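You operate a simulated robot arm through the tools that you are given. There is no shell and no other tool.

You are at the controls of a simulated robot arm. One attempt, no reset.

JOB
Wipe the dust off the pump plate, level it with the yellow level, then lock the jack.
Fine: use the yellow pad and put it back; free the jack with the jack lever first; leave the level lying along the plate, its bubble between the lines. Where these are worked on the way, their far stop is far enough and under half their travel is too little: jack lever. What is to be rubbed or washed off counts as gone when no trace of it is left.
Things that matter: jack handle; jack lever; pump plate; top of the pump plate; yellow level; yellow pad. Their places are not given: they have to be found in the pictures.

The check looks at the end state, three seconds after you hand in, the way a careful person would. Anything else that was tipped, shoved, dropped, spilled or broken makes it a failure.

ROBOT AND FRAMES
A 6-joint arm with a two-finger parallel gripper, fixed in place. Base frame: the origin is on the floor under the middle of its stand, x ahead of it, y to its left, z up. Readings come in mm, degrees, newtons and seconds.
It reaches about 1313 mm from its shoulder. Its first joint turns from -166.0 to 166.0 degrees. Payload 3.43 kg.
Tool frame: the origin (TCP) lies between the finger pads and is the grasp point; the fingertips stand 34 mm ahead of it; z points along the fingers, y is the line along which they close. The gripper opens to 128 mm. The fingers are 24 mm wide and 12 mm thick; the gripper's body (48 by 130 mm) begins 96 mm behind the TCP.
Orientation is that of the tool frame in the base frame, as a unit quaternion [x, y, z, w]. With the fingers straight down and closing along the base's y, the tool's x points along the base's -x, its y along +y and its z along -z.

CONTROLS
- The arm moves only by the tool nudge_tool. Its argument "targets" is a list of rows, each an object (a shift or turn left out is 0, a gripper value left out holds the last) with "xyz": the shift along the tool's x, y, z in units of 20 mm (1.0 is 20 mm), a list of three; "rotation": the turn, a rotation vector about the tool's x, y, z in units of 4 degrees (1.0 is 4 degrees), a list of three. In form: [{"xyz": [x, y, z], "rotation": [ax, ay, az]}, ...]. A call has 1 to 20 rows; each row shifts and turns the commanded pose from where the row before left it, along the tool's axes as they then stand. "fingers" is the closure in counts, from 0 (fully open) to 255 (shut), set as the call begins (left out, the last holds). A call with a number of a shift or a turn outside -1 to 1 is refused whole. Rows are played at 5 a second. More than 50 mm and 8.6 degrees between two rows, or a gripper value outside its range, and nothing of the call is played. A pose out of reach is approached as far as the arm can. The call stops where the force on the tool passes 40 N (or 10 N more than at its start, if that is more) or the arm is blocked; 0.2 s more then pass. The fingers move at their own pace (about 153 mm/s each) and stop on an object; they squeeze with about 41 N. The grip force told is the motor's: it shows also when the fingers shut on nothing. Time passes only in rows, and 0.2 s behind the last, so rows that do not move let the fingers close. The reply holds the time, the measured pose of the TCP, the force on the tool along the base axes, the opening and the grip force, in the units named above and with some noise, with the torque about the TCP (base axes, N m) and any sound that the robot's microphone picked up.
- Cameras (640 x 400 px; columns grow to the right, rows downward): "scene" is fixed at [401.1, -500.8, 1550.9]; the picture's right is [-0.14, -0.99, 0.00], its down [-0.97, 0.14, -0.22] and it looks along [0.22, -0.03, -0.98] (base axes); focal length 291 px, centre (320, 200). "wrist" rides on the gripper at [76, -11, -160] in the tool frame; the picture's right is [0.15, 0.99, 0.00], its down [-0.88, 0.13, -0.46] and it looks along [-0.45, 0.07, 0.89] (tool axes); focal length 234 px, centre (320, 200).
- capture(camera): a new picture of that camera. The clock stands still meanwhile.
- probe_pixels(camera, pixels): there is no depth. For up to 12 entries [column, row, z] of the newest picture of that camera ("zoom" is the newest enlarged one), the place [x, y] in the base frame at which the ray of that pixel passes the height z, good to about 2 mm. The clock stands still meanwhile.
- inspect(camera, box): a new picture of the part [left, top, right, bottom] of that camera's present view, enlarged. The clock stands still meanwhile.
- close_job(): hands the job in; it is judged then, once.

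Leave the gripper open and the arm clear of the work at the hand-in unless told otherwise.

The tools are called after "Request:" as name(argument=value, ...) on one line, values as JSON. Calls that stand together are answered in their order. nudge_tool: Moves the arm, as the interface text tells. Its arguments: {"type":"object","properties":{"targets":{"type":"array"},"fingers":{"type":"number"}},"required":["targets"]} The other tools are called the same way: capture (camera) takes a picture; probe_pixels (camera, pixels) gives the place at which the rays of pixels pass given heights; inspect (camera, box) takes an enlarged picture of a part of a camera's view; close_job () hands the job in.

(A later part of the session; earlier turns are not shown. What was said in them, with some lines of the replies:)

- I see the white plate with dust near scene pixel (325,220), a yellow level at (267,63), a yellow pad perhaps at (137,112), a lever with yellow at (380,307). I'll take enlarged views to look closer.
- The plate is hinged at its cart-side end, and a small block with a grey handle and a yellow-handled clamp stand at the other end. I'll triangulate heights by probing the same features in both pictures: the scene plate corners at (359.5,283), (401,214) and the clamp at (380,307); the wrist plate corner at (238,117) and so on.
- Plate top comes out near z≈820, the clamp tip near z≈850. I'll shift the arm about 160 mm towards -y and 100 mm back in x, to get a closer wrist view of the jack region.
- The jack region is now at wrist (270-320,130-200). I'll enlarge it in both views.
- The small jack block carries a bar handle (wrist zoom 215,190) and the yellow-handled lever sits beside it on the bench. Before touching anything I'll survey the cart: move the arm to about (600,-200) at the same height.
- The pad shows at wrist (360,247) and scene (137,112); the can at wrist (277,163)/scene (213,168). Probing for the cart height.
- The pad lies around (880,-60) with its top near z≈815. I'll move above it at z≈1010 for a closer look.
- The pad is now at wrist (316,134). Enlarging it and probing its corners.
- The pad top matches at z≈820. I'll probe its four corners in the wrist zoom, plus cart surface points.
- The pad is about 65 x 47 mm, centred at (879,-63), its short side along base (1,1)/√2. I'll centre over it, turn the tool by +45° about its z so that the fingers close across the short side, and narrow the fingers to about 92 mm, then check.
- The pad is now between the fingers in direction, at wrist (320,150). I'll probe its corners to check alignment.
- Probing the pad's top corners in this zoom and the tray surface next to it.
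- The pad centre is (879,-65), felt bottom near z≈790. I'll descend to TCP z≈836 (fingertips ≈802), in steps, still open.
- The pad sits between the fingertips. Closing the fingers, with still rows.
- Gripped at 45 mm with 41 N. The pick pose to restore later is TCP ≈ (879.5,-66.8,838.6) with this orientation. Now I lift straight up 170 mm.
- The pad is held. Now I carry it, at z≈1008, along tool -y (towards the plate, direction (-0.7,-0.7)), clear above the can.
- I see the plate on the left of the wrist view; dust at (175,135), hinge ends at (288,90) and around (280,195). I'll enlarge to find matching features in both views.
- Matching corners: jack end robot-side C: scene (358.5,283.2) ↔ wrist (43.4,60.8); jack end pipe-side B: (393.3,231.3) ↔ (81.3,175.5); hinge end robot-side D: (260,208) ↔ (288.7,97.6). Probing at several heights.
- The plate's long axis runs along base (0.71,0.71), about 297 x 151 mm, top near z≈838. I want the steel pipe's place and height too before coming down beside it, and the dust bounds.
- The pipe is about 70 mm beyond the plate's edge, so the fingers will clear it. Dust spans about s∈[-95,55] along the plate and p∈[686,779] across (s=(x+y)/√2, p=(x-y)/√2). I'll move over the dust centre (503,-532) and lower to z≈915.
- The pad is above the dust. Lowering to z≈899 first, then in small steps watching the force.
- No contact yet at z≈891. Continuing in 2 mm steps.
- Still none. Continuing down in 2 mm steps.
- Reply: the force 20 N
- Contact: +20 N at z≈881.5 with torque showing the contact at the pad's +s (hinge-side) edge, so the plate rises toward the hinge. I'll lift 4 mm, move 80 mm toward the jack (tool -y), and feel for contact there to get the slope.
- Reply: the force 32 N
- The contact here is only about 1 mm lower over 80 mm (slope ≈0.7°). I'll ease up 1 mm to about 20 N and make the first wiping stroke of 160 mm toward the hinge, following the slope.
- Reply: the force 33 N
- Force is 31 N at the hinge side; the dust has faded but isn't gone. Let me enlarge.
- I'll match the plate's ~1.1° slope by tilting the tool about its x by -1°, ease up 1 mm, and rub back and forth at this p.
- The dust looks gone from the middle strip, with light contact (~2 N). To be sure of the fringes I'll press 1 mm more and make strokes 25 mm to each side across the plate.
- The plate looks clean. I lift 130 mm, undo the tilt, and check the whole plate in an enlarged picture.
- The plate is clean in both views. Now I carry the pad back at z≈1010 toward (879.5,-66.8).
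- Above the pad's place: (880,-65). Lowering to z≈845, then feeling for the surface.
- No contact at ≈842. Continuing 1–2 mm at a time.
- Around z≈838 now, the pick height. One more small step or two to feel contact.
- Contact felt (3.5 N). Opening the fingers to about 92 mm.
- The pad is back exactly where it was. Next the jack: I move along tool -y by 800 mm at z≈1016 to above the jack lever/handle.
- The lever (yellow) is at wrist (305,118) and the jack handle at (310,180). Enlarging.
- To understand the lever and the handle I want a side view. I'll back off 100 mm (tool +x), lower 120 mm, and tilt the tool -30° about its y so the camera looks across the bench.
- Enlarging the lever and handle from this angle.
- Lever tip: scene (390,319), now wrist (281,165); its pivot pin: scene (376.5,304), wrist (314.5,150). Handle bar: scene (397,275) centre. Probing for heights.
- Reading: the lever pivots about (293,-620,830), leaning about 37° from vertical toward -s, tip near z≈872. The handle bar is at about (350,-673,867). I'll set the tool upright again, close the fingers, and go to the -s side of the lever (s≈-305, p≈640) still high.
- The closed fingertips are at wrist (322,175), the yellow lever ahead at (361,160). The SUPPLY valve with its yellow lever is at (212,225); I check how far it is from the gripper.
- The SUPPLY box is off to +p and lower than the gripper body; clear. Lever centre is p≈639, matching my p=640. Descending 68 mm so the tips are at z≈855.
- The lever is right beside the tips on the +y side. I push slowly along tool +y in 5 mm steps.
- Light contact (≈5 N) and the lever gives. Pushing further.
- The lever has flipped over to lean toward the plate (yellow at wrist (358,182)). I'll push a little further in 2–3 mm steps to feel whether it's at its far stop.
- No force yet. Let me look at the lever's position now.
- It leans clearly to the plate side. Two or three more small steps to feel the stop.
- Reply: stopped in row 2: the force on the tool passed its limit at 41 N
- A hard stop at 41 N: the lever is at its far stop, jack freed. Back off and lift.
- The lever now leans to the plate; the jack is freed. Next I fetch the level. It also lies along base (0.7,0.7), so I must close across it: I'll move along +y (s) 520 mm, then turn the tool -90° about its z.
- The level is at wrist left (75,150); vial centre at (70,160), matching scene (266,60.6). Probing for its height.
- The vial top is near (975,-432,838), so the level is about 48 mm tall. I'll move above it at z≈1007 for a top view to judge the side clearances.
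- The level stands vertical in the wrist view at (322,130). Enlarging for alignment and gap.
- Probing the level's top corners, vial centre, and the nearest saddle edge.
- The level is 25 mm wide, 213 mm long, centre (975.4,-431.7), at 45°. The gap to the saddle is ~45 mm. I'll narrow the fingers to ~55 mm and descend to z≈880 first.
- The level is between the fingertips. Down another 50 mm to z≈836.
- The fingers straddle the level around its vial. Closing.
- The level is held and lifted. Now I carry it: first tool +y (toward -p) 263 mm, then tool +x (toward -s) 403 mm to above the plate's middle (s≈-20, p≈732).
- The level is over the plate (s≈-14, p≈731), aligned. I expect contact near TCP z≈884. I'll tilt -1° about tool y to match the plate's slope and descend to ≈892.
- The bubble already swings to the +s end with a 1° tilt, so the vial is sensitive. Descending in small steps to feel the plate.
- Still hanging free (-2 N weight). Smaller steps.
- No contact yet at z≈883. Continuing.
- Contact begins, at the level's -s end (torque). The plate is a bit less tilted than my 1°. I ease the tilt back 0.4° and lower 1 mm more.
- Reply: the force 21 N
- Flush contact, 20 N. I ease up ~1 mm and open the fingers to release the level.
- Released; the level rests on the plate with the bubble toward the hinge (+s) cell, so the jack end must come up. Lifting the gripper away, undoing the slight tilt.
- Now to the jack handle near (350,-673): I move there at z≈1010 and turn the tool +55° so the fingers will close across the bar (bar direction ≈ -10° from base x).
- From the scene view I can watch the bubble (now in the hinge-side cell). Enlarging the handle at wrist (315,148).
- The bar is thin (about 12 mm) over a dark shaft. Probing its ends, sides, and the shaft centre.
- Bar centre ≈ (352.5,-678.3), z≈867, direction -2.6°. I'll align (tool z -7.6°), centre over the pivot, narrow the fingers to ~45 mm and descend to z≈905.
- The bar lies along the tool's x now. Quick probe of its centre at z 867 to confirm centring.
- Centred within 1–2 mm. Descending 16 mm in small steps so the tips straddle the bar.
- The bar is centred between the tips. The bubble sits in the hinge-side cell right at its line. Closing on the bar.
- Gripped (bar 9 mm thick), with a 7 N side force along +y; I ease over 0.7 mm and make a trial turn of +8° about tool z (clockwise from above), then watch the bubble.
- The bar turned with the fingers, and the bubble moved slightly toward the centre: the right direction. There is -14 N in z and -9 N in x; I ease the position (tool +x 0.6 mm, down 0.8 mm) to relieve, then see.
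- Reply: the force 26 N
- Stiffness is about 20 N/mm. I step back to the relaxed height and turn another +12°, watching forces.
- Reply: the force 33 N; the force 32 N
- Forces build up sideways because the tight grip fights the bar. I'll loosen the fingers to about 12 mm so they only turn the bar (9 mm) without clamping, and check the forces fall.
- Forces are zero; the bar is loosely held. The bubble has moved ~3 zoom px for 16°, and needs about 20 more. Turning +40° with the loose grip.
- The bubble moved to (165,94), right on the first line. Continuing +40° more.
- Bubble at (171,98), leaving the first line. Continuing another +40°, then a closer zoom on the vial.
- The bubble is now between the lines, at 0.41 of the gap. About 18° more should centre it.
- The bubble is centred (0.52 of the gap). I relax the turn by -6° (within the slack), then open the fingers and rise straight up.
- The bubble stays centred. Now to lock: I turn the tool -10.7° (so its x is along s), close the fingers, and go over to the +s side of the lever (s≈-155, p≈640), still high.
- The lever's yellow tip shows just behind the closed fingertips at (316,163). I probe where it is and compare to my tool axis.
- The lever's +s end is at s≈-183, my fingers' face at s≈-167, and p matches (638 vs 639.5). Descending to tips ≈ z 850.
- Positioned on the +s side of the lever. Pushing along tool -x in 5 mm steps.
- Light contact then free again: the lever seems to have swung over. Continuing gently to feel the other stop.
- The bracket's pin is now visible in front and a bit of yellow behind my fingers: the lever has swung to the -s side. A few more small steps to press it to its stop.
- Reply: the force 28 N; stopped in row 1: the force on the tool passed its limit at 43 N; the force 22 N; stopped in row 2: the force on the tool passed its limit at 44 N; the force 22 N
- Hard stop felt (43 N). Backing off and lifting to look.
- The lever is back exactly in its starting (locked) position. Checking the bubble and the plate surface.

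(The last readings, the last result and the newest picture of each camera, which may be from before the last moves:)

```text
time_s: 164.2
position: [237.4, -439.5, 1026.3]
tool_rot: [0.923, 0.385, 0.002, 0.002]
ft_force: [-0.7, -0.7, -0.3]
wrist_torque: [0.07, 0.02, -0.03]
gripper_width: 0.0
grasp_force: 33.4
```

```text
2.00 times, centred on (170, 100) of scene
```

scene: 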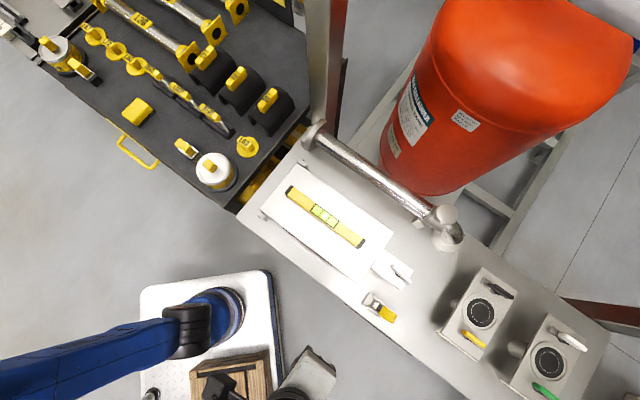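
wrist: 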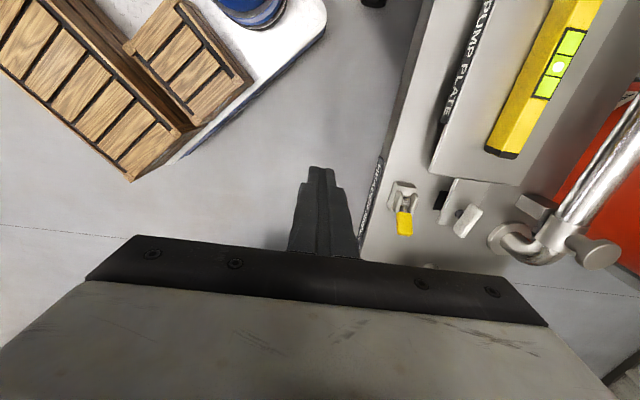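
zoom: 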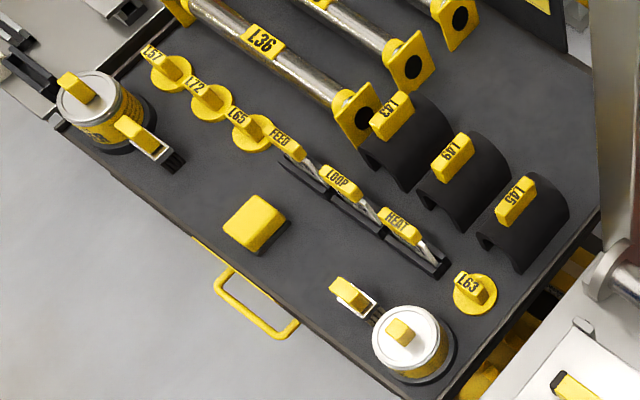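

Bubble centred, plate clean, level along the plate, pad back in place, nothing else disturbed. I open the gripper and raise the arm a bit further clear.

Request:
nudge_tool(targets=[{"xyz": [0, 0, -1]}, {"xyz": [0, 0, -1]}, {"xyz": [0, 0, -1]}, {"xyz": [0, 0, -1]}, {"xyz": [0, 0, 0]}], fingers=0)

Request:
capture(camera="scene")

Request:
inspect(camera="wrist", box=[380, 0, 640, 240])

```text
time_s: 165.4
position: [237.4, -440.4, 1108.5]
tool_rot: [0.923, 0.384, 0.001, 0.002]
ft_force: [1.0, -0.2, -0.4]
wrist_torque: [0.02, 0.02, -0.01]
gripper_width: 127.9
grasp_force: 0.1
```

```text
taken
```

scene: 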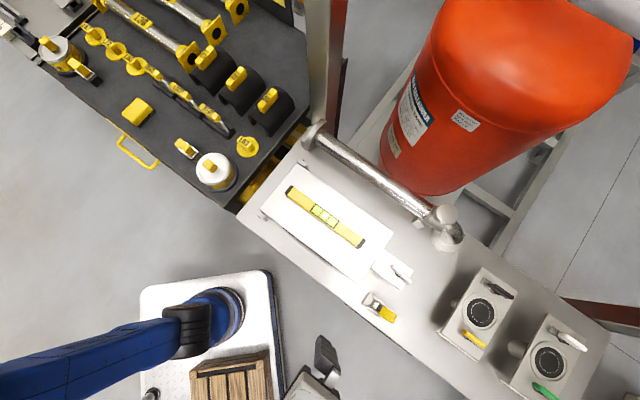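

```text
1.67 times, centred on (510, 120) of wrist
```

zoom: 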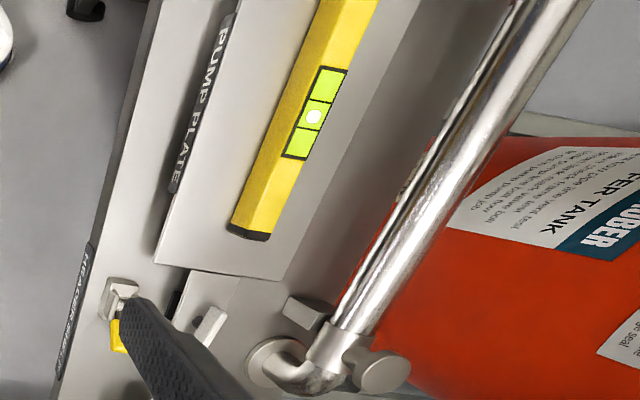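

Final views confirm that the plate is clean and level, with the bubble between the lines. The level lies along the plate, the jack lever is back in its locked position, the pad is on the cart, and the gripper is open and clear. Handing in.

Request:
close_job()

```text
The job is handed in.
```

The job is handed in. In the last pictures before hand-in, everything was in the state you asked for:

- **Plate:** I wiped it with the yellow pad until no dust showed in either camera, then put the pad back in its original spot on the cart.
- **Jack:** I pushed the jack lever to its far stop first. Then I turned the jack handle about 150° clockwise (seen from above) to raise the plate's low end.
- **Level:** It lies along the plate with the bubble centred between the two lines.
- **Lock:** I pushed the lever back to its other stop, which matches its starting position. The bubble did not move.

Nothing else looked moved or knocked over, and the gripper was left open with the arm clear of the work. The plate is overexposed in the scene camera, so the wrist camera gave the clearer view that the dust was gone.
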